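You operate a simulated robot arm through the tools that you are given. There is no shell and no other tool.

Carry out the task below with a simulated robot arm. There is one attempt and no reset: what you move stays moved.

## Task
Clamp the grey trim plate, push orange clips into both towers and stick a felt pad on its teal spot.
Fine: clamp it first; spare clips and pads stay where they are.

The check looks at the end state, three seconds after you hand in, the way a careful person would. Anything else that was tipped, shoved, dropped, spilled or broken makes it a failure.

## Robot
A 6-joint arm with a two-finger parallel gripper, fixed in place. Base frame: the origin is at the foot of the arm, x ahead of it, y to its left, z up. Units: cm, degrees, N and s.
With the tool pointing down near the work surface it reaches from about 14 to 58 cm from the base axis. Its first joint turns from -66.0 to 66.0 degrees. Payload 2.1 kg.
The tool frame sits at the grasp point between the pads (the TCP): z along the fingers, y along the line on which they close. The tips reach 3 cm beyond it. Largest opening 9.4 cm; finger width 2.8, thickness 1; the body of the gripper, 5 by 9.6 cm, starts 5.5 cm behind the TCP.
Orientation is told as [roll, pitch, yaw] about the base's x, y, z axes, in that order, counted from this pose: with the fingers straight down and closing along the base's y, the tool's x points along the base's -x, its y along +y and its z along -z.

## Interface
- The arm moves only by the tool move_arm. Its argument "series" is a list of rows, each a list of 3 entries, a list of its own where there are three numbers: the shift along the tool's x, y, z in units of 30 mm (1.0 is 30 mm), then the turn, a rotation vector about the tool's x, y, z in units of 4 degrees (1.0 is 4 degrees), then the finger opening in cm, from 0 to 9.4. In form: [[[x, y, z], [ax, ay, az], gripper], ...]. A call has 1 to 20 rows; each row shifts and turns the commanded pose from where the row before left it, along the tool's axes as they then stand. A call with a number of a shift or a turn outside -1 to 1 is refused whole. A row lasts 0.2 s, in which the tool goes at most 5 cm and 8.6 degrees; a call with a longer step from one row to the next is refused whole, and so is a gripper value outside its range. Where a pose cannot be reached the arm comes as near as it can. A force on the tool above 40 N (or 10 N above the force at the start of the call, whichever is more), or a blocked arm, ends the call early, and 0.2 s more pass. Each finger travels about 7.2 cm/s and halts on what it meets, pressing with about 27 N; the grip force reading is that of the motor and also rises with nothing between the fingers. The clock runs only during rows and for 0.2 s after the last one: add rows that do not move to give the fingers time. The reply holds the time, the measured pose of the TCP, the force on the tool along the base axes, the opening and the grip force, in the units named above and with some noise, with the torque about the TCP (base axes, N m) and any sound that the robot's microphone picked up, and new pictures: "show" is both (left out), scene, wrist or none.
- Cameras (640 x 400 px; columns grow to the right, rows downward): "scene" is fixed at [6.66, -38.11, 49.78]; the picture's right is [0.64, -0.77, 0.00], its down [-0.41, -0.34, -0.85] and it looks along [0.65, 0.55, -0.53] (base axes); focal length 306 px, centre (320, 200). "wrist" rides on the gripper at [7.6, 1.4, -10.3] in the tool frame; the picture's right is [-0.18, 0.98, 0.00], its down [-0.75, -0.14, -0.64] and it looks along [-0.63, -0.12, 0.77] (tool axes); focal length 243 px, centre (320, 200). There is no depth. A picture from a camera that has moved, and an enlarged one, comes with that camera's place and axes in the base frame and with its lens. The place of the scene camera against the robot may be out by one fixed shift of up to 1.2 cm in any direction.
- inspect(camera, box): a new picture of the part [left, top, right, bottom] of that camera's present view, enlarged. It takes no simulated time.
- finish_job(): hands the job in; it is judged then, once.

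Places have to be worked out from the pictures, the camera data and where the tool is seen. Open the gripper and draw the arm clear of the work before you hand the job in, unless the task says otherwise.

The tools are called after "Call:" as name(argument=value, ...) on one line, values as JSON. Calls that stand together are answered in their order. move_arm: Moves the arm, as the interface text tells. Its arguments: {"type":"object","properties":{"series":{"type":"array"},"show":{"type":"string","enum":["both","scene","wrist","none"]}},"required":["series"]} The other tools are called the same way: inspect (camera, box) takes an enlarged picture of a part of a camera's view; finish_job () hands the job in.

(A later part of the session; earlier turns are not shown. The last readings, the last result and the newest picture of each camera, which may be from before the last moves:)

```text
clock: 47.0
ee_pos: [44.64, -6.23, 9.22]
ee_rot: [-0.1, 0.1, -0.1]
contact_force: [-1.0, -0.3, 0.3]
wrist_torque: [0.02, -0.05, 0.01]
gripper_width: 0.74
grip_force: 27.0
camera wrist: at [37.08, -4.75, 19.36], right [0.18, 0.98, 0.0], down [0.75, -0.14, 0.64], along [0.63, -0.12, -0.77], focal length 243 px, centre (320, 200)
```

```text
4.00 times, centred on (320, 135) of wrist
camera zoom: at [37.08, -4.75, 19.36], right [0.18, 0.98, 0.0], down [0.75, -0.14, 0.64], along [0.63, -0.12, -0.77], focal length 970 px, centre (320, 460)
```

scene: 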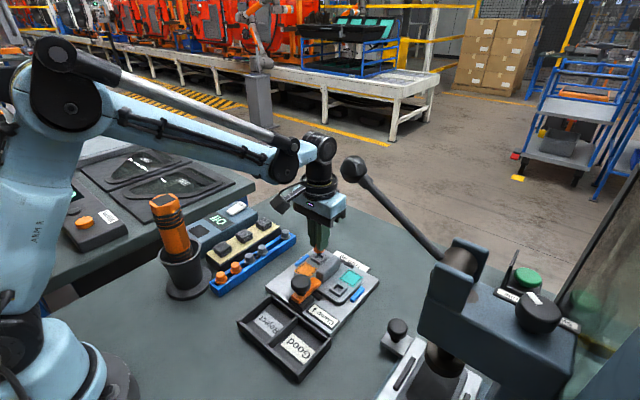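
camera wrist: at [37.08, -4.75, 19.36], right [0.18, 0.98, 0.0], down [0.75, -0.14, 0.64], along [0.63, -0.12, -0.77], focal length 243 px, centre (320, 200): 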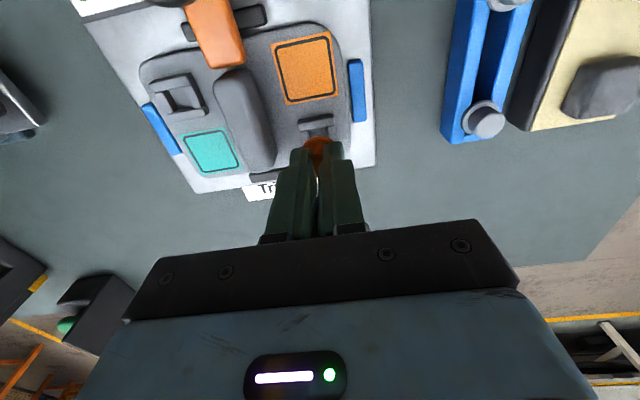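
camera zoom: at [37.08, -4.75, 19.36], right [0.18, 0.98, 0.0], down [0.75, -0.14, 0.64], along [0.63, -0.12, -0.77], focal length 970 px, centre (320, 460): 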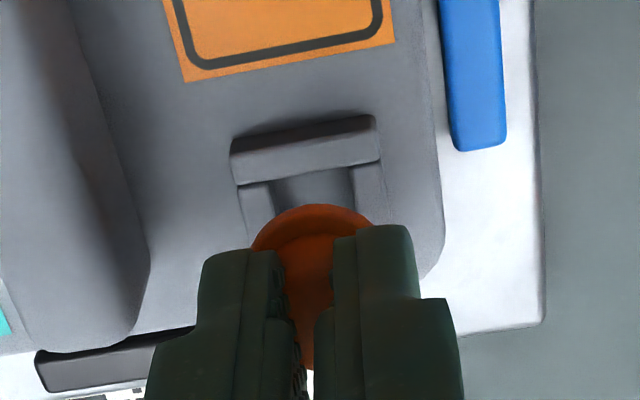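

Laterally the pin looks centred over the tower in both views. I'll zoom tighter in the scene camera to verify the last millimetre.

Call:
inspect(camera="scene", box=[306, 243, 334, 267])

Call:
inspect(camera="wrist", box=[295, 100, 345, 160])

```text
16.00 times, centred on (320, 255) of scene
camera zoom: at [6.66, -38.11, 49.78], right [0.64, -0.77, 0.0], down [-0.41, -0.34, -0.85], along [0.65, 0.55, -0.53], focal length 4888 px, centre (320, -680)
```

zoom: 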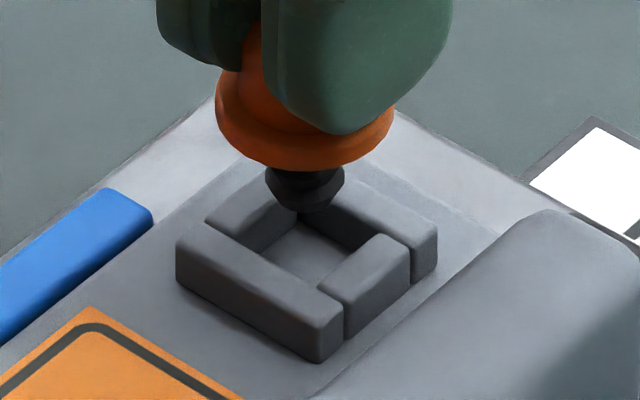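

```text
6.67 times, centred on (320, 130) of wrist
camera zoom: at [37.08, -4.75, 19.36], right [0.18, 0.98, 0.0], down [0.75, -0.14, 0.64], along [0.63, -0.12, -0.77], focal length 1618 px, centre (320, 667)
```

zoom: 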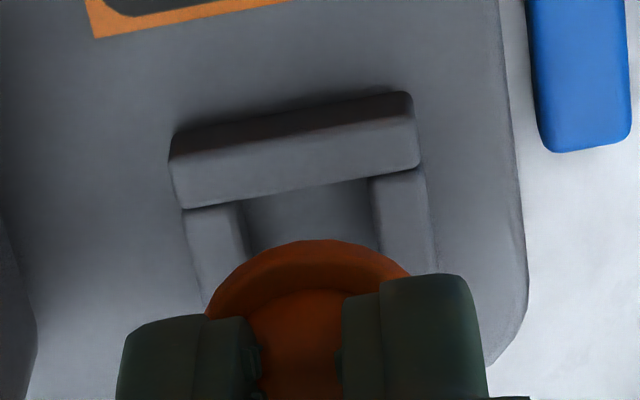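

The high zoom shows the pin's centre within a millimetre of the hole's centre (hole ~1.4 cm, pin ~1.1 cm) and about 6 mm above it. I'll correct -0.6 mm in y, lower 4 mm and recheck.

Call:
move_arm(series=[[[-0.01, -0.02, 0.07], [0, 0, 0], 0.6], [[0, 0, 0.07], [0, 0, 0], 0.6], [[0, 0, 0], [0, 0, 0], 0.6]], show="none")

Call:
inspect(camera="scene", box=[306, 243, 334, 267])

Call:
inspect(camera="wrist", box=[295, 100, 345, 160])

```text
clock: 47.8
ee_pos: [44.68, -6.29, 8.78]
ee_rot: [0.0, 0.0, 0.0]
contact_force: [0.2, -0.6, -0.7]
wrist_torque: [0.02, -0.02, 0.0]
gripper_width: 0.95
grip_force: 26.0
```

```text
16.00 times, centred on (320, 255) of scene
camera zoom: at [6.66, -38.11, 49.78], right [0.64, -0.77, 0.0], down [-0.41, -0.34, -0.85], along [0.65, 0.55, -0.53], focal length 4888 px, centre (320, -680)
```

zoom: 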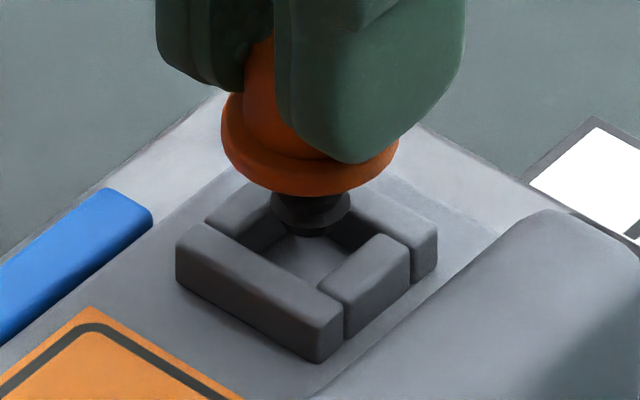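

```text
6.67 times, centred on (320, 130) of wrist
camera zoom: at [37.12, -4.82, 18.96], right [0.18, 0.98, 0.0], down [0.75, -0.14, 0.64], along [0.63, -0.12, -0.77], focal length 1618 px, centre (320, 667)
```

zoom: 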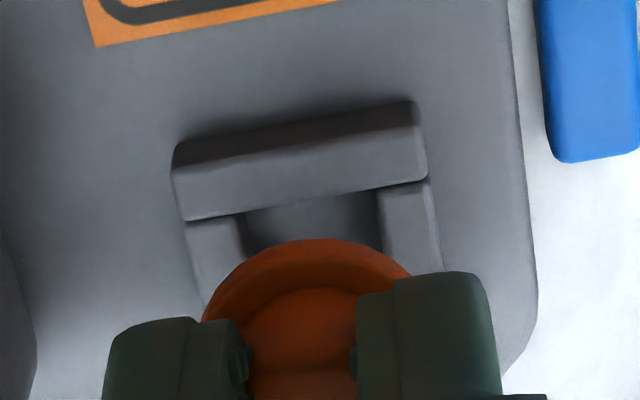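

Aligned: pin axis at column 310 against the hole's 311, and the wrist view agrees within half a millimetre. I'll lower another 4 mm and read the force.

Call:
move_arm(series=[[[0, -0.007, 0.07], [0, 0, 0], 0.6], [[0, 0, 0.07], [0, 0, 0], 0.6], [[0, 0, 0], [0, 0, 0], 0.6]], show="none")

Call:
inspect(camera="scene", box=[306, 243, 334, 267])

Call:
inspect(camera="wrist", box=[295, 100, 345, 160])

```text
clock: 48.6
ee_pos: [44.73, -6.46, 8.33]
ee_rot: [-0.1, -0.1, 0.0]
contact_force: [0.6, 0.4, 0.4]
wrist_torque: [-0.01, -0.02, 0.01]
gripper_width: 0.94
grip_force: 3.4
```

```text
16.00 times, centred on (320, 255) of scene
camera zoom: at [6.66, -38.11, 49.78], right [0.64, -0.77, 0.0], down [-0.41, -0.34, -0.85], along [0.65, 0.55, -0.53], focal length 4888 px, centre (320, -680)
```

zoom: 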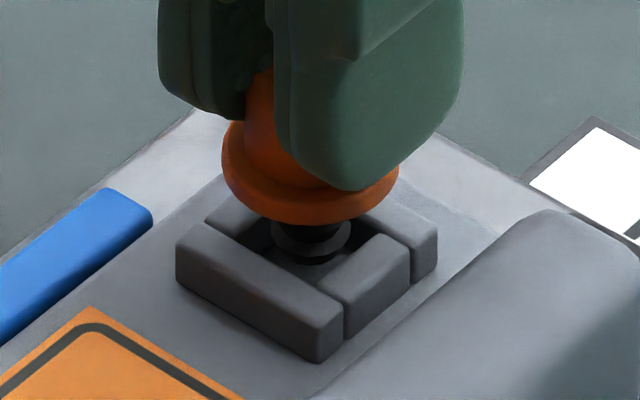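

```text
6.67 times, centred on (320, 130) of wrist
camera zoom: at [37.09, -4.85, 18.51], right [0.18, 0.98, 0.0], down [0.75, -0.14, 0.64], along [0.63, -0.12, -0.77], focal length 1618 px, centre (320, 667)
```

zoom: 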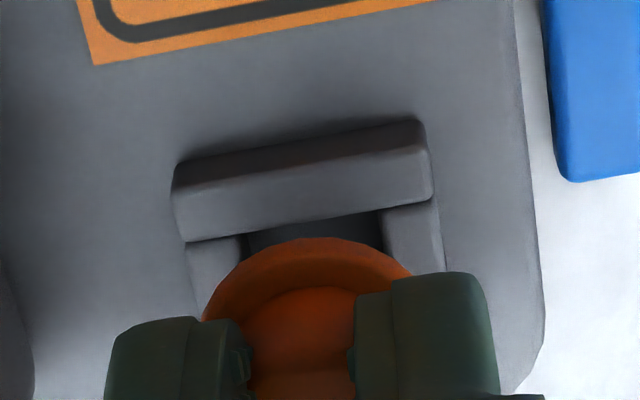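

The pin is entering the hole with no contact force. I'll keep lowering in small steps with a firmer squeeze command.

Call:
move_arm(series=[[[0, 0, 0], [0, 0, 0], 0.3], [[0, 0, 0.07], [0, 0, 0], 0.3], [[0, 0, 0.07], [0, 0, 0], 0.3], [[0, 0, 0], [0, 0, 0], 0.3]], show="none")

Call:
inspect(camera="scene", box=[306, 243, 334, 267])

Call:
inspect(camera="wrist", box=[295, 100, 345, 160])

```text
clock: 49.6
ee_pos: [44.69, -6.3, 7.92]
ee_rot: [0.2, 0.0, 0.0]
contact_force: [-0.3, -0.5, 3.3]
wrist_torque: [-0.23, 0.01, -0.01]
gripper_width: 0.66
grip_force: 26.3
```

```text
16.00 times, centred on (320, 255) of scene
camera zoom: at [6.66, -38.11, 49.78], right [0.64, -0.77, 0.0], down [-0.41, -0.34, -0.85], along [0.65, 0.55, -0.53], focal length 4888 px, centre (320, -680)
```

zoom: 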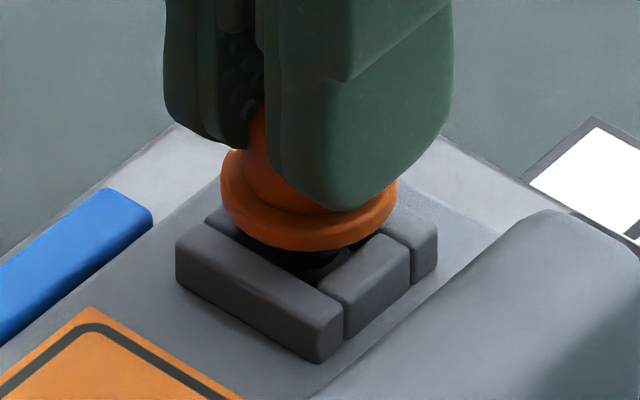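

```text
6.67 times, centred on (320, 130) of wrist
camera zoom: at [37.09, -4.82, 18.07], right [0.18, 0.98, 0.0], down [0.75, -0.14, 0.64], along [0.63, -0.12, -0.77], focal length 1618 px, centre (320, 667)
```

zoom: 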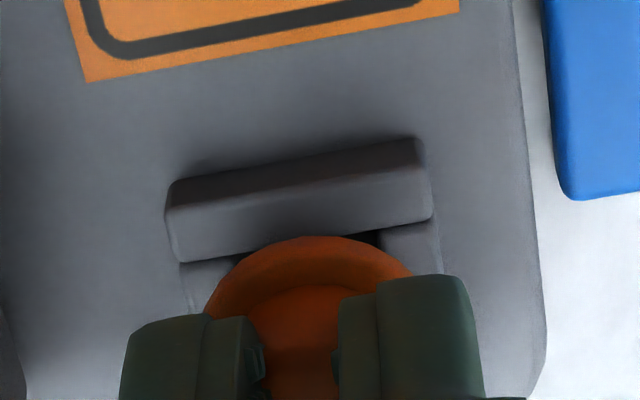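

Pin is well inside; force is only 3 N. I'll push on down in 2 mm steps until the flange seats.

Call:
move_arm(series=[[[0, 0, 0.07], [0, 0, 0], 0.3], [[0, 0, 0.07], [0, 0, 0], 0.3], [[0, 0, 0], [0, 0, 0], 0.3]], show="none")

Call:
inspect(camera="scene", box=[306, 243, 334, 267])

```text
clock: 50.4
ee_pos: [44.77, -6.31, 7.51]
ee_rot: [0.1, 0.0, 0.0]
contact_force: [-3.2, 0.6, 2.3]
wrist_torque: [0.02, 0.11, 0.03]
gripper_width: 1.03
grip_force: 27.6
```

```text
16.00 times, centred on (320, 255) of scene
camera zoom: at [6.66, -38.11, 49.78], right [0.64, -0.77, 0.0], down [-0.41, -0.34, -0.85], along [0.65, 0.55, -0.53], focal length 4888 px, centre (320, -680)
```

zoom: 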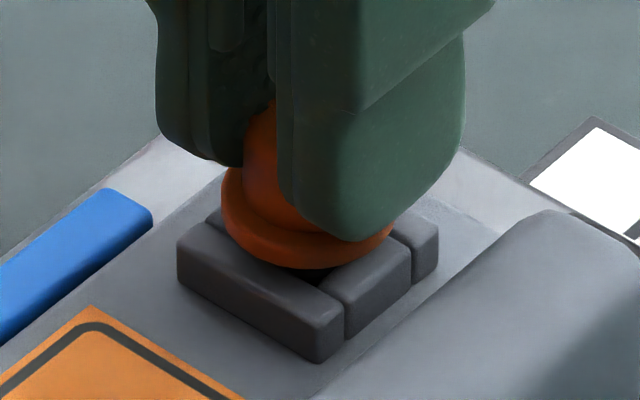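

Call:
move_arm(series=[[[0, 0, 0.05], [0, 0, 0], 0.3], [[0, 0, 0.05], [0, 0, 0], 0.3], [[0, 0, 0], [0, 0, 0], 0.3]], show="none")

Call:
inspect(camera="scene", box=[306, 243, 334, 267])

Call:
inspect(camera="wrist", box=[295, 100, 345, 160])

```text
clock: 51.2
ee_pos: [44.73, -6.36, 7.21]
ee_rot: [0.0, 0.0, 0.0]
contact_force: [-3.8, 0.4, 6.7]
wrist_torque: [0.04, 0.13, 0.02]
gripper_width: 1.33
grip_force: 27.1
```

```text
16.00 times, centred on (320, 255) of scene
camera zoom: at [6.65, -38.11, 49.78], right [0.64, -0.77, 0.0], down [-0.41, -0.34, -0.85], along [0.65, 0.55, -0.53], focal length 4888 px, centre (320, -680)
```

zoom: 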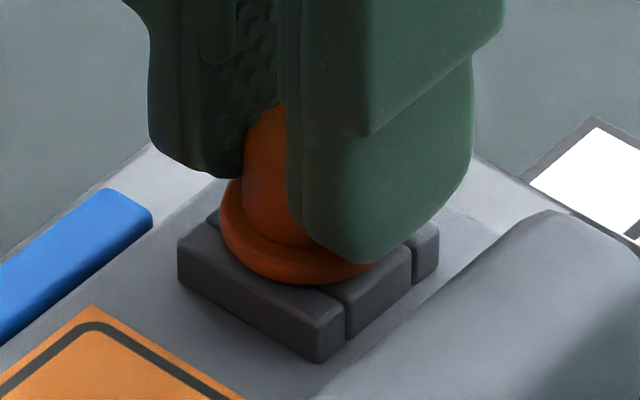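

```text
6.67 times, centred on (320, 130) of wrist
camera zoom: at [37.09, -4.86, 17.38], right [0.18, 0.98, 0.0], down [0.75, -0.14, 0.64], along [0.63, -0.12, -0.77], focal length 1618 px, centre (320, 667)
```

zoom: 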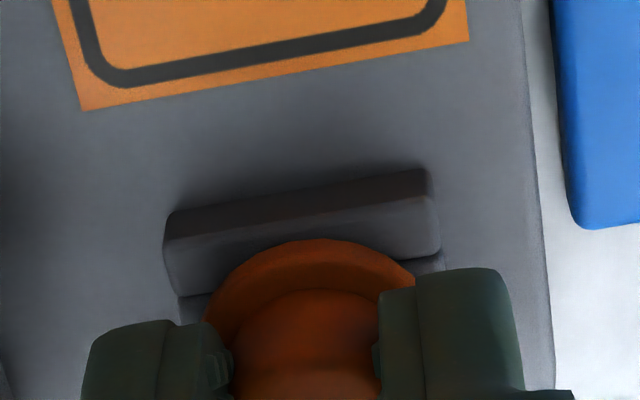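

Force is still small (7 N) and the flange is about 2 mm above seating. I'll continue to push down.

Call:
move_arm(series=[[[0, 0, 0.05], [0, 0, 0], 0.3], [[0, 0, 0.05], [0, 0, 0], 0.3], [[0, 0, 0], [0, 0, 0], 0.3]], show="none")

Call:
inspect(camera="scene", box=[306, 243, 334, 267])

Call:
inspect(camera="wrist", box=[295, 100, 345, 160])

```text
clock: 52.0
ee_pos: [44.7, -6.33, 6.88]
ee_rot: [0.0, 0.0, 0.0]
contact_force: [-2.0, 0.4, 24.0]
wrist_torque: [-0.01, 0.1, 0.02]
gripper_width: 1.32
grip_force: 27.2
```

```text
16.00 times, centred on (320, 255) of scene
camera zoom: at [6.65, -38.11, 49.79], right [0.64, -0.77, 0.0], down [-0.41, -0.34, -0.85], along [0.65, 0.55, -0.53], focal length 4888 px, centre (320, -680)
```

zoom: 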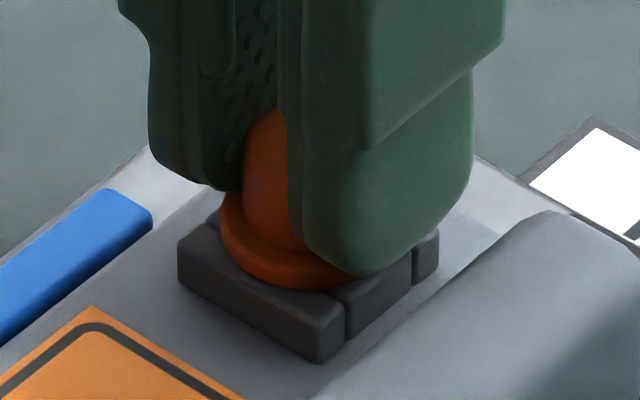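

```text
6.67 times, centred on (320, 130) of wrist
camera zoom: at [37.09, -4.84, 17.13], right [0.18, 0.98, 0.0], down [0.75, -0.14, 0.64], along [0.63, -0.12, -0.77], focal length 1618 px, centre (320, 667)
```

zoom: 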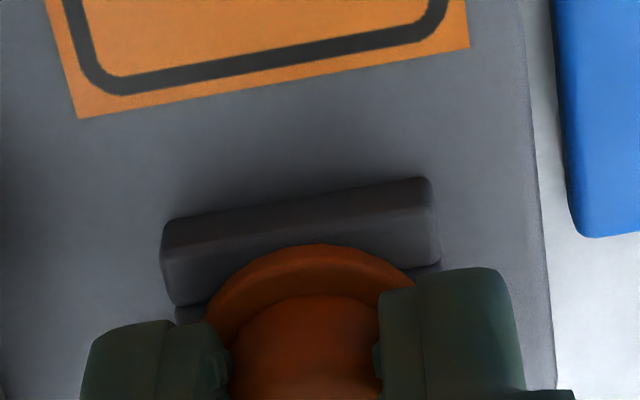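

Force has risen to 24 N with the flange almost on the tower. I'll press a little further, listening for a click.

Call:
move_arm(series=[[[0, 0, 0.025], [0, 0, 0], 0.3], [[0, 0, 0], [0, 0, 0], 0.3], [[0, 0, 0], [0, 0, 0], 0.3]], show="none")

Call:
inspect(camera="scene", box=[306, 243, 334, 267])

```text
clock: 52.8
ee_pos: [44.67, -6.34, 6.84]
ee_rot: [0.0, -0.1, 0.0]
contact_force: [1.7, 1.3, 21.7]
wrist_torque: [0.01, -0.06, 0.02]
gripper_width: 1.32
grip_force: 27.1
```

```text
16.00 times, centred on (320, 255) of scene
camera zoom: at [6.65, -38.11, 49.79], right [0.64, -0.77, 0.0], down [-0.41, -0.34, -0.85], along [0.65, 0.55, -0.53], focal length 4888 px, centre (320, -680)
```

zoom: 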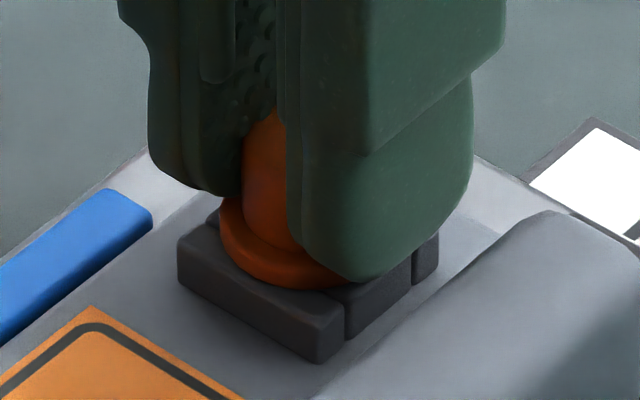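

The flange is resting on the tower (centre column 310 vs 311) and the fingers have begun sliding on the cap. I'll release, lift a little and inspect how it sits.

Call:
move_arm(series=[[[0, 0, -0.02], [0, 0, 0], 1.6], [[0, 0, 0], [0, 0, 0], 2.8], [[0, 0, 0], [0, 0, 0], 2.8], [[0, 0, -0.3], [0, 0, 0], 2.8], [[0, 0, -0.7], [0, 0, 0], 2.8], [[0, 0, -0.7], [0, 0, 0], 2.8], [[0, 0, 0], [0, 0, 0], 2.8]])

Call:
inspect(camera="scene", box=[302, 235, 338, 270])

Call:
inspect(camera="wrist", box=[270, 80, 370, 170])

```text
clock: 54.4
ee_pos: [44.7, -6.24, 11.96]
ee_rot: [0.0, 0.0, -0.1]
contact_force: [-0.3, 0.4, -0.4]
wrist_torque: [0.03, 0.0, -0.04]
gripper_width: 2.79
grip_force: 0.2
camera wrist: at [37.09, -4.83, 22.14], right [0.18, 0.98, 0.0], down [0.75, -0.14, 0.64], along [0.63, -0.12, -0.77], focal length 243 px, centre (320, 200)
```

scene: 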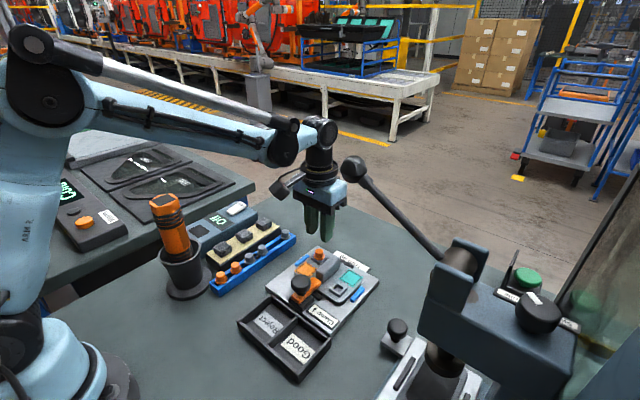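
wrist: 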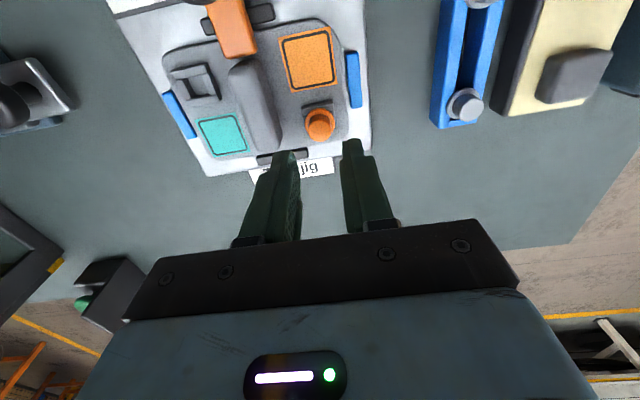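

```text
11.43 times, centred on (320, 252) of scene
camera zoom: at [6.66, -38.11, 49.78], right [0.64, -0.77, 0.0], down [-0.41, -0.34, -0.85], along [0.65, 0.55, -0.53], focal length 3492 px, centre (320, -400)
```

zoom: 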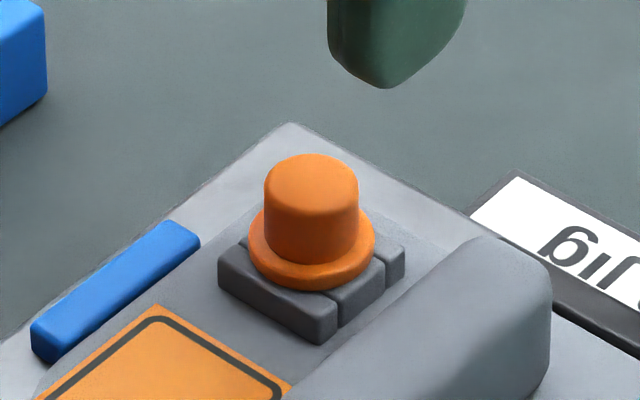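

```text
4.44 times, centred on (320, 125) of wrist
camera zoom: at [37.09, -4.83, 22.14], right [0.18, 0.98, 0.0], down [0.75, -0.14, 0.64], along [0.63, -0.12, -0.77], focal length 1078 px, centre (320, 533)
```

zoom: 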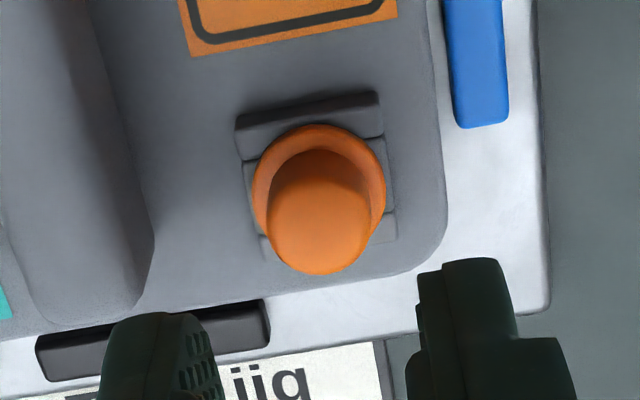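

The clip sits level, flange flush on the tower top (rim centre and tower-top centre coincide). To be sure it is fully home, I'll close the fingers and press gently on the cap from above.

Call:
move_arm(series=[[[0.03, 0, 0], [0, 0, 0], 1.0], [[0, 0, 0.4], [0, 0, 0], 0.0], [[0, 0, 0.4], [0, 0, 0], 0.0], [[0, 0, 0.1], [0, 0, 0], 0.0], [[0, 0, 0], [0, 0, 0], 0.0]], show="none")

Call:
inspect(camera="scene", box=[302, 235, 338, 270])

Call:
inspect(camera="wrist", box=[270, 80, 370, 170])

```text
clock: 55.6
ee_pos: [44.55, -6.36, 9.1]
ee_rot: [-0.1, 0.0, 0.0]
contact_force: [-0.6, -0.8, 0.2]
wrist_torque: [0.0, 0.0, 0.01]
gripper_width: 0.0
grip_force: 27.4
```

```text
11.43 times, centred on (320, 252) of scene
camera zoom: at [6.66, -38.11, 49.78], right [0.64, -0.77, 0.0], down [-0.41, -0.34, -0.85], along [0.65, 0.55, -0.53], focal length 3492 px, centre (320, -400)
```

zoom: 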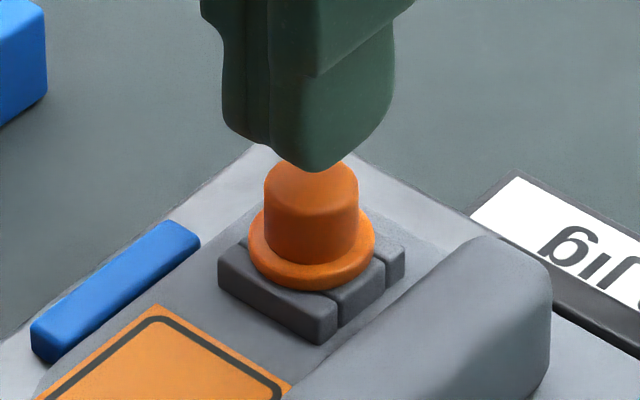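

```text
4.44 times, centred on (320, 125) of wrist
camera zoom: at [36.99, -4.82, 19.42], right [0.18, 0.98, 0.0], down [0.75, -0.14, 0.64], along [0.63, -0.12, -0.77], focal length 1078 px, centre (320, 533)
```

zoom: 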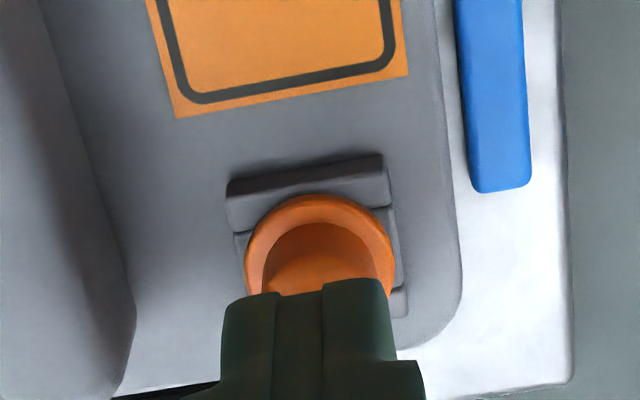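

Call:
move_arm(series=[[[0, 0, 0.07], [0, 0, 0], 0.0], [[0, 0, 0.07], [0, 0, 0], 0.0], [[0, 0, 0], [0, 0, 0], 0.0]], show="none")

Call:
inspect(camera="scene", box=[302, 235, 338, 270])

```text
clock: 56.4
ee_pos: [44.59, -6.26, 8.81]
ee_rot: [-0.1, 0.0, 0.0]
contact_force: [-0.5, -0.8, 0.2]
wrist_torque: [0.01, -0.01, 0.02]
gripper_width: 0.0
grip_force: 26.9
```

```text
11.43 times, centred on (320, 252) of scene
camera zoom: at [6.66, -38.11, 49.78], right [0.64, -0.77, 0.0], down [-0.41, -0.34, -0.85], along [0.65, 0.55, -0.53], focal length 3492 px, centre (320, -400)
```

zoom: 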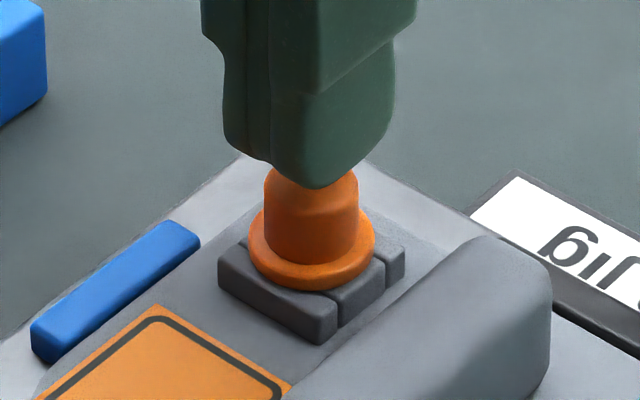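

No contact yet; continuing down slowly.

Call:
move_arm(series=[[[0, 0, 0.06], [0, 0, 0], 0.0], [[0, 0, 0.06], [0, 0, 0], 0.0], [[0, 0, 0], [0, 0, 0], 0.0]], show="none")

Call:
move_arm(series=[[[0, 0, 0.05], [0, 0, 0], 0.0], [[0, 0, 0], [0, 0, 0], 0.0]], show="none")

```text
clock: 57.2
ee_pos: [44.61, -6.31, 8.36]
ee_rot: [0.0, 0.0, 0.1]
contact_force: [-0.2, -0.2, 0.3]
wrist_torque: [0.02, -0.01, 0.01]
gripper_width: 0.0
grip_force: 27.4
```

```text
clock: 57.8
ee_pos: [44.56, -6.22, 8.37]
ee_rot: [0.0, 0.0, 0.0]
contact_force: [-0.4, -0.7, 0.4]
wrist_torque: [0.0, -0.03, 0.0]
gripper_width: 0.02
grip_force: 27.0
```

Call:
inspect(camera="scene", box=[302, 235, 338, 270])

Call:
move_arm(series=[[[0, 0, 0.05], [0, 0, 0], 0.0], [[0, 0, 0], [0, 0, 0], 0.0]], show="none")

```text
11.43 times, centred on (320, 252) of scene
camera zoom: at [6.66, -38.11, 49.78], right [0.64, -0.77, 0.0], down [-0.41, -0.34, -0.85], along [0.65, 0.55, -0.53], focal length 3492 px, centre (320, -400)
```

zoom: 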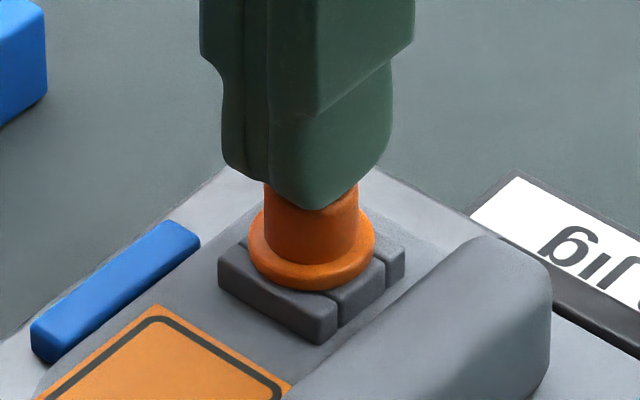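

```text
clock: 58.4
ee_pos: [44.57, -6.23, 8.07]
ee_rot: [0.0, 0.0, 0.0]
contact_force: [0.5, -0.9, -0.4]
wrist_torque: [-0.01, -0.02, -0.01]
gripper_width: 0.0
grip_force: 26.7
```

Call:
move_arm(series=[[[0, 0, 0.05], [0, 0, 0], 0.0], [[0, 0, 0.05], [0, 0, 0], 0.0], [[0, 0, 0], [0, 0, 0], 0.0]], show="none")

Call:
inspect(camera="scene", box=[302, 235, 338, 270])

Call:
inspect(camera="wrist", box=[270, 80, 370, 170])

```text
clock: 59.2
ee_pos: [44.54, -6.14, 7.83]
ee_rot: [0.1, -0.1, 0.0]
contact_force: [0.5, 0.3, 33.6]
wrist_torque: [0.07, -0.04, 0.02]
gripper_width: 0.0
grip_force: 27.4
```

```text
11.43 times, centred on (320, 252) of scene
camera zoom: at [6.64, -38.11, 49.79], right [0.64, -0.77, 0.0], down [-0.41, -0.34, -0.85], along [0.65, 0.55, -0.53], focal length 3492 px, centre (320, -400)
```

zoom: 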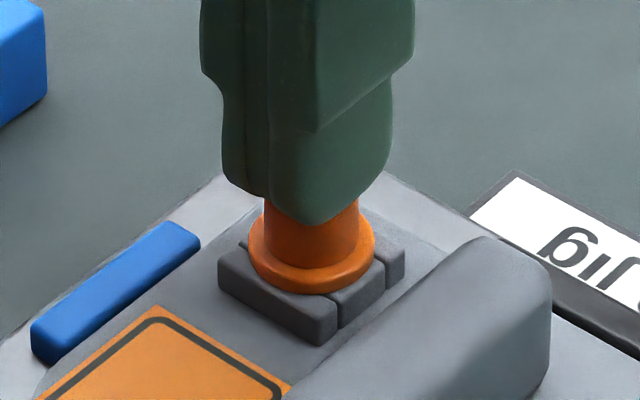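

```text
4.44 times, centred on (320, 125) of wrist
camera zoom: at [36.99, -4.79, 18.13], right [0.18, 0.98, 0.0], down [0.75, -0.14, 0.64], along [0.63, -0.12, -0.77], focal length 1078 px, centre (320, 533)
```

zoom: 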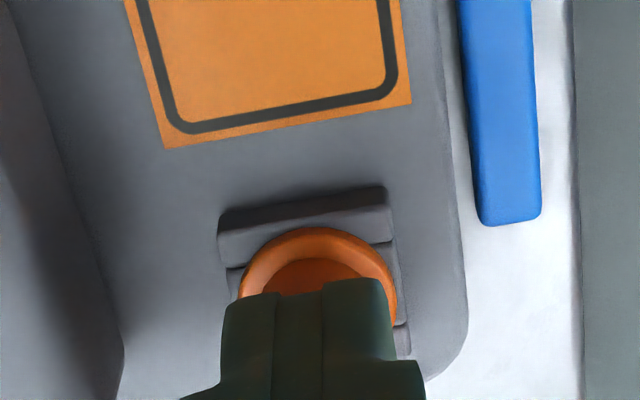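

Contact at 34 N with the flange staying flush, so the first clip is home. I'll lift off and go for the second orange clip, the one at about (31.1, 5.1).

Call:
move_arm(series=[[[0, 0, -0.3], [0, 0, 0], 0.0], [[0, 0, -0.8], [0, 0, 0], 0.0], [[0, 0, -1], [0, 0, 0], 1.5], [[0.8, 0.7, 0], [0, 0, 0], 3.2], [[0.9, 0.8, 0], [0, 0, 0], 3.2], [[0.9, 0.8, 0], [0, 0, 0], 3.2], [[0.9, 0.8, 0], [0, 0, 0], 3.2], [[0.98, 0.68, 0], [0, 0, 0], 3.2], [[0, 0, 0.3], [0, 0, 0], 3.2], [[0, 0, 0], [0, 0, 0], 3.2]])

Call:
inspect(camera="wrist", box=[230, 60, 410, 200])

Call:
inspect(camera="scene", box=[180, 200, 340, 310])

```text
clock: 61.4
ee_pos: [31.05, 5.06, 13.27]
ee_rot: [0.1, 0.1, 0.1]
contact_force: [0.3, -0.8, -0.6]
wrist_torque: [-0.02, 0.0, 0.03]
gripper_width: 3.22
grip_force: 0.1
camera wrist: at [23.48, 6.53, 23.48], right [0.18, 0.98, 0.0], down [0.75, -0.14, 0.64], along [0.63, -0.12, -0.77], focal length 243 px, centre (320, 200)
```

scene: 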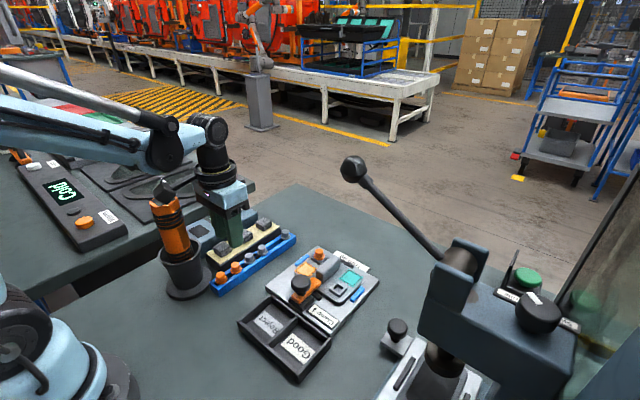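
wrist: 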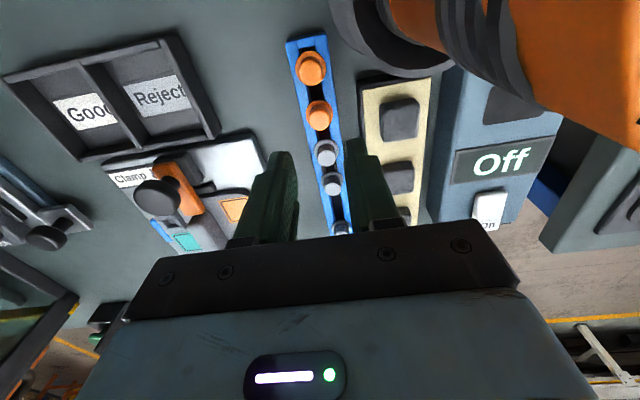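

```text
2.86 times, centred on (320, 130) of wrist
camera zoom: at [23.48, 6.53, 23.48], right [0.18, 0.98, 0.0], down [0.75, -0.14, 0.64], along [0.63, -0.12, -0.77], focal length 693 px, centre (320, 400)
```

zoom: 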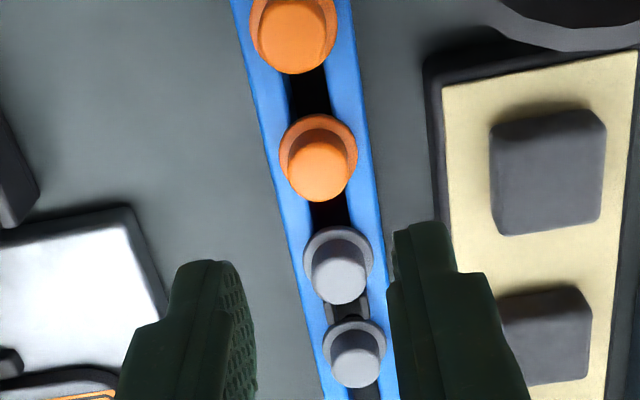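

```text
3.64 times, centred on (260, 255) of scene
camera zoom: at [6.66, -38.11, 49.78], right [0.64, -0.77, 0.0], down [-0.41, -0.34, -0.85], along [0.65, 0.55, -0.53], focal length 1111 px, centre (538, 0)
```

zoom: 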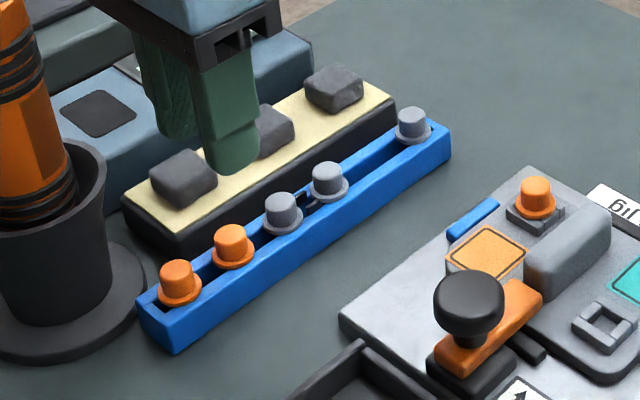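

The clip at (31.03, 5.07) lines up with the TCP within 0.6 mm and the torch stays over 2 cm clear of the gripper and camera. I'll lower to TCP z≈6.7 and check centring.

Call:
move_arm(series=[[[0.017, -0.02, 0.7], [0, 0, 0], 3.2], [[0, 0, 0.8], [0, 0, 0], 3.2], [[0, 0, 0.66], [0, 0, 0], 3.2], [[0, 0, 0], [0, 0, 0], 3.2]])

Call:
inspect(camera="wrist", box=[250, 90, 390, 200])

Call:
inspect(camera="scene", box=[140, 180, 260, 290])

```text
clock: 62.4
ee_pos: [31.04, 5.1, 6.72]
ee_rot: [0.1, 0.0, 0.0]
contact_force: [0.4, -1.1, 0.1]
wrist_torque: [-0.01, 0.02, 0.01]
gripper_width: 3.22
grip_force: 0.0
camera wrist: at [23.45, 6.46, 16.94], right [0.18, 0.98, 0.0], down [0.75, -0.14, 0.64], along [0.63, -0.12, -0.77], focal length 243 px, centre (320, 200)
```

scene: 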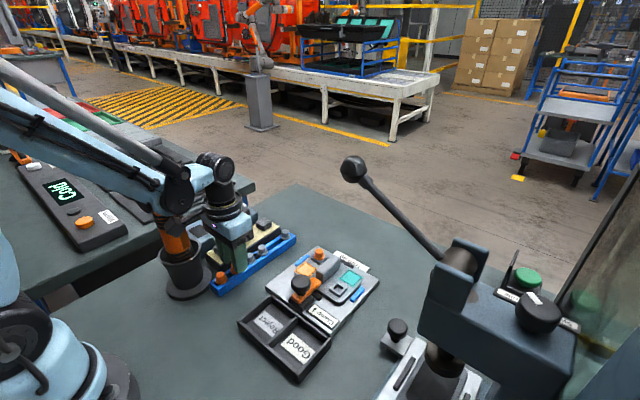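
wrist: 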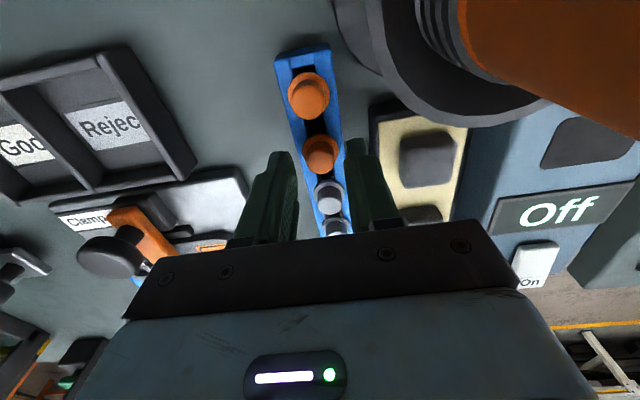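

```text
3.64 times, centred on (320, 145) of wrist
camera zoom: at [23.45, 6.46, 16.94], right [0.18, 0.98, 0.0], down [0.75, -0.14, 0.64], along [0.63, -0.12, -0.77], focal length 882 px, centre (320, 400)
```

zoom: 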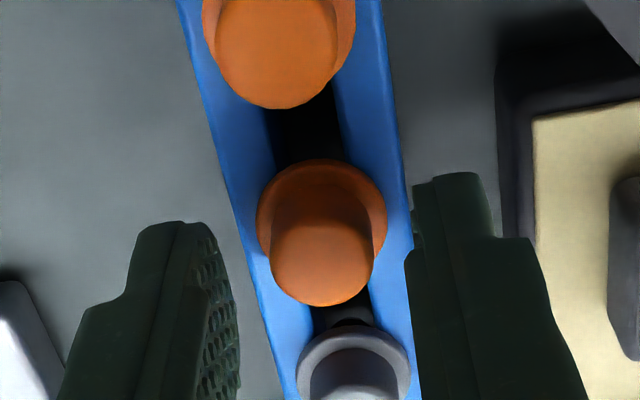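

```text
3.64 times, centred on (200, 235) of scene
camera zoom: at [6.66, -38.11, 49.78], right [0.64, -0.77, 0.0], down [-0.41, -0.34, -0.85], along [0.65, 0.55, -0.53], focal length 1111 px, centre (756, 73)
```

zoom: 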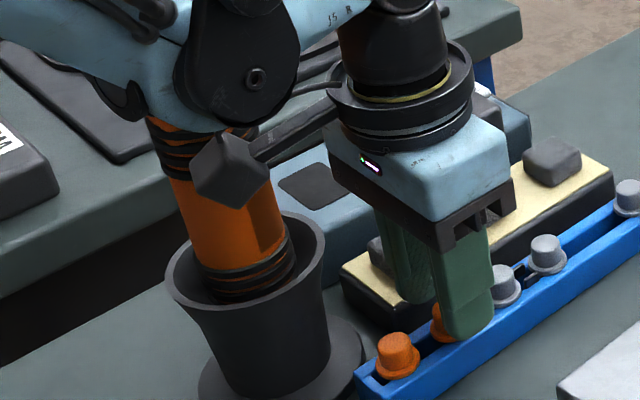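

Well centred, same picture as for the first clip, and no contact anywhere near the torch. I'll lower the last 6 mm and close.

Call:
move_arm(series=[[[0, -0.01, 0.11], [0, 0, 0], 3.2], [[0, 0, 0.1], [0, 0, 0], 3.2], [[0, 0, 0], [0, 0, 0], 2.2], [[0, 0, 0], [0, 0, 0], 1.2], [[0, 0, 0], [0, 0, 0], 0.6], [[0, 0, 0], [0, 0, 0], 0.6]], show="none")

Call:
inspect(camera="wrist", box=[250, 90, 390, 200])

Call:
inspect(camera="scene", box=[140, 180, 260, 290])

```text
clock: 63.8
ee_pos: [31.09, 4.91, 6.0]
ee_rot: [0.0, 0.1, 0.1]
contact_force: [-0.1, 0.3, -0.4]
wrist_torque: [-0.02, -0.02, -0.01]
gripper_width: 1.06
grip_force: 21.2
```

```text
3.64 times, centred on (320, 145) of wrist
camera zoom: at [23.49, 6.42, 16.31], right [0.18, 0.98, 0.0], down [0.75, -0.14, 0.64], along [0.63, -0.12, -0.77], focal length 882 px, centre (320, 400)
```

zoom: 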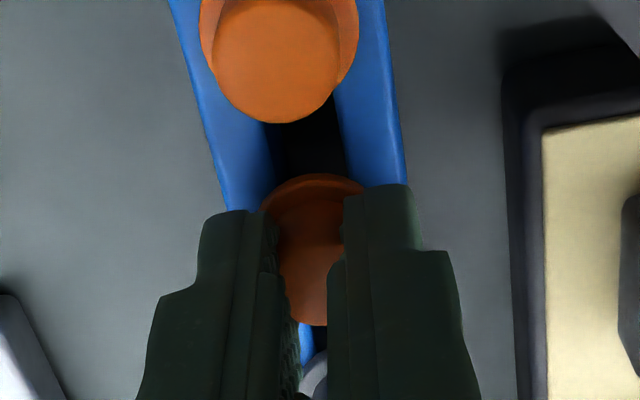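

```text
3.64 times, centred on (200, 235) of scene
camera zoom: at [6.66, -38.11, 49.78], right [0.64, -0.77, 0.0], down [-0.41, -0.34, -0.85], along [0.65, 0.55, -0.53], focal length 1111 px, centre (756, 73)
```

zoom: 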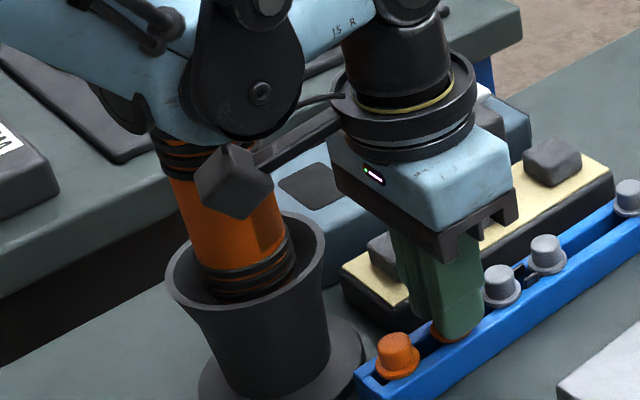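

Gripped. I'll lift slowly and check the clip comes out straight.

Call:
move_arm(series=[[[0, 0, 0], [0, 0, 0], 0.6], [[0, 0, -0.1], [0, 0, 0], 0.6], [[0, 0, -0.2], [0, 0, 0], 0.6], [[0, 0, -0.3], [0, 0, 0], 0.6], [[0, 0, -0.5], [0, 0, 0], 0.6], [[0, 0, -0.7], [0, 0, 0], 0.6], [[0, 0, -0.8], [0, 0, 0], 0.6], [[0, 0, 0], [0, 0, 0], 0.6]])

Call:
inspect(camera="scene", box=[150, 180, 290, 300])

Call:
inspect(camera="wrist", box=[270, 80, 370, 170])

```text
clock: 65.6
ee_pos: [31.11, 4.86, 13.93]
ee_rot: [0.0, 0.0, 0.0]
contact_force: [0.2, -0.8, -0.2]
wrist_torque: [0.0, -0.01, 0.04]
gripper_width: 0.71
grip_force: 26.9
camera wrist: at [23.47, 6.44, 24.2], right [0.18, 0.98, 0.0], down [0.75, -0.14, 0.64], along [0.63, -0.12, -0.77], focal length 243 px, centre (320, 200)
```

scene: 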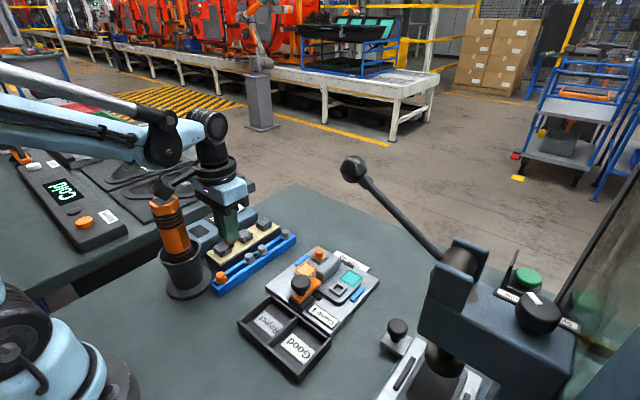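
wrist: 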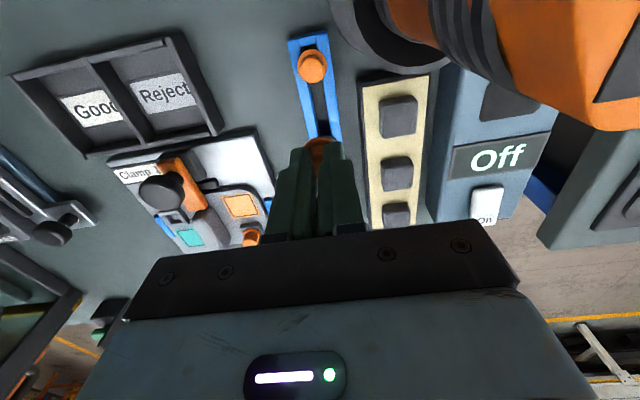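

```text
3.33 times, centred on (220, 240) of scene
camera zoom: at [6.66, -38.11, 49.78], right [0.64, -0.77, 0.0], down [-0.41, -0.34, -0.85], along [0.65, 0.55, -0.53], focal length 1018 px, centre (653, 67)
```

zoom: 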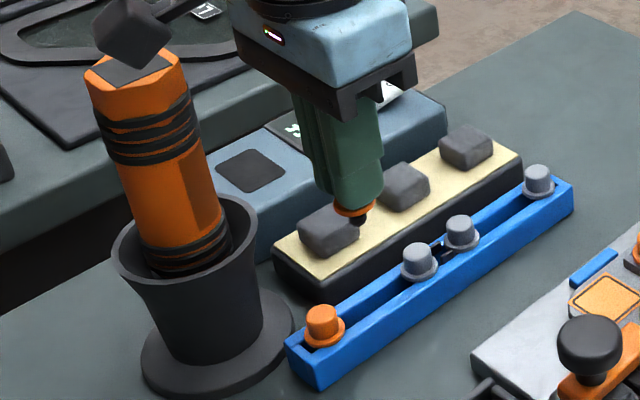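

```text
4.44 times, centred on (320, 125) of wrist
camera zoom: at [23.47, 6.44, 24.2], right [0.18, 0.98, 0.0], down [0.75, -0.14, 0.64], along [0.63, -0.12, -0.77], focal length 1078 px, centre (320, 533)
```

zoom: 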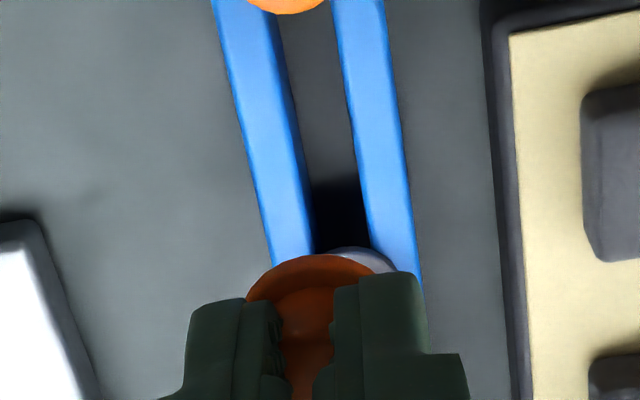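

The second clip is held upright, torch and rail untouched. I'll carry it past the knob at x≈42, then drop to z≈10.5 before moving in -y, so that the wrist stays below the lever ball.

Call:
move_arm(series=[[[-0.9, -0.58, 0], [0, 0, 0], 0.6], [[-0.9, -0.58, 0], [0, 0, 0], 0.6], [[-0.9, -0.58, 0.3], [0, 0, 0], 0.6], [[-0.93, -0.58, 0.4], [0, 0, 0], 0.6], [[0, -0.5, 0.43], [0, 0, 0], 0.6], [[0, 0, 0], [0, 0, 0], 0.6]])

Call:
inspect(camera="wrist", box=[40, 0, 360, 200])

```text
clock: 67.0
ee_pos: [42.11, -3.54, 10.55]
ee_rot: [0.0, 0.0, 0.0]
contact_force: [0.7, -0.1, 0.2]
wrist_torque: [0.03, 0.01, 0.02]
gripper_width: 0.71
grip_force: 26.6
camera wrist: at [34.49, -2.02, 20.75], right [0.18, 0.98, 0.0], down [0.75, -0.14, 0.64], along [0.63, -0.12, -0.77], focal length 243 px, centre (320, 200)
```

scene: 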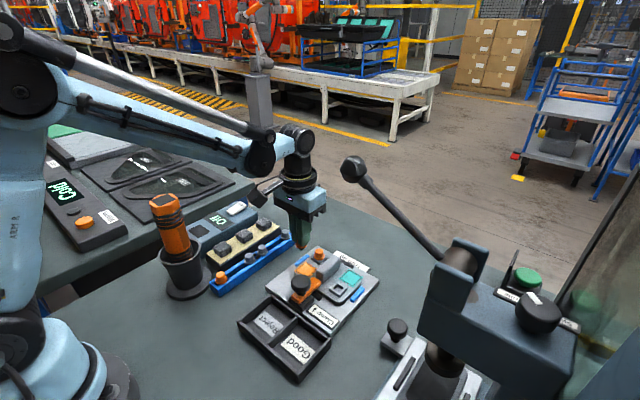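
wrist: 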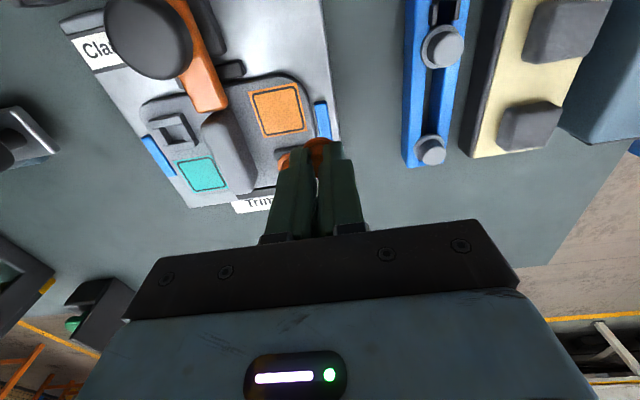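

```text
2.00 times, centred on (200, 100) of wrist
camera zoom: at [34.49, -2.02, 20.75], right [0.18, 0.98, 0.0], down [0.75, -0.14, 0.64], along [0.63, -0.12, -0.77], focal length 485 px, centre (560, 400)
```

zoom: 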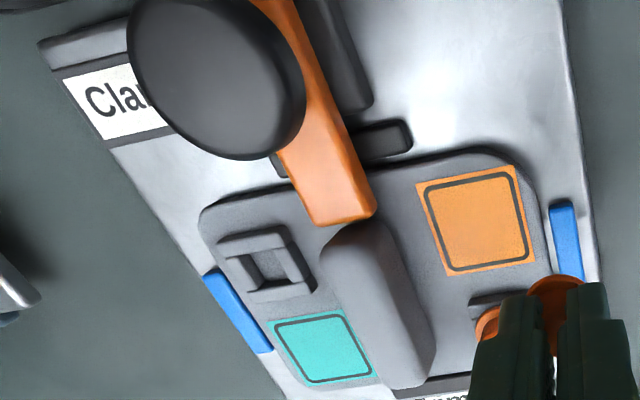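

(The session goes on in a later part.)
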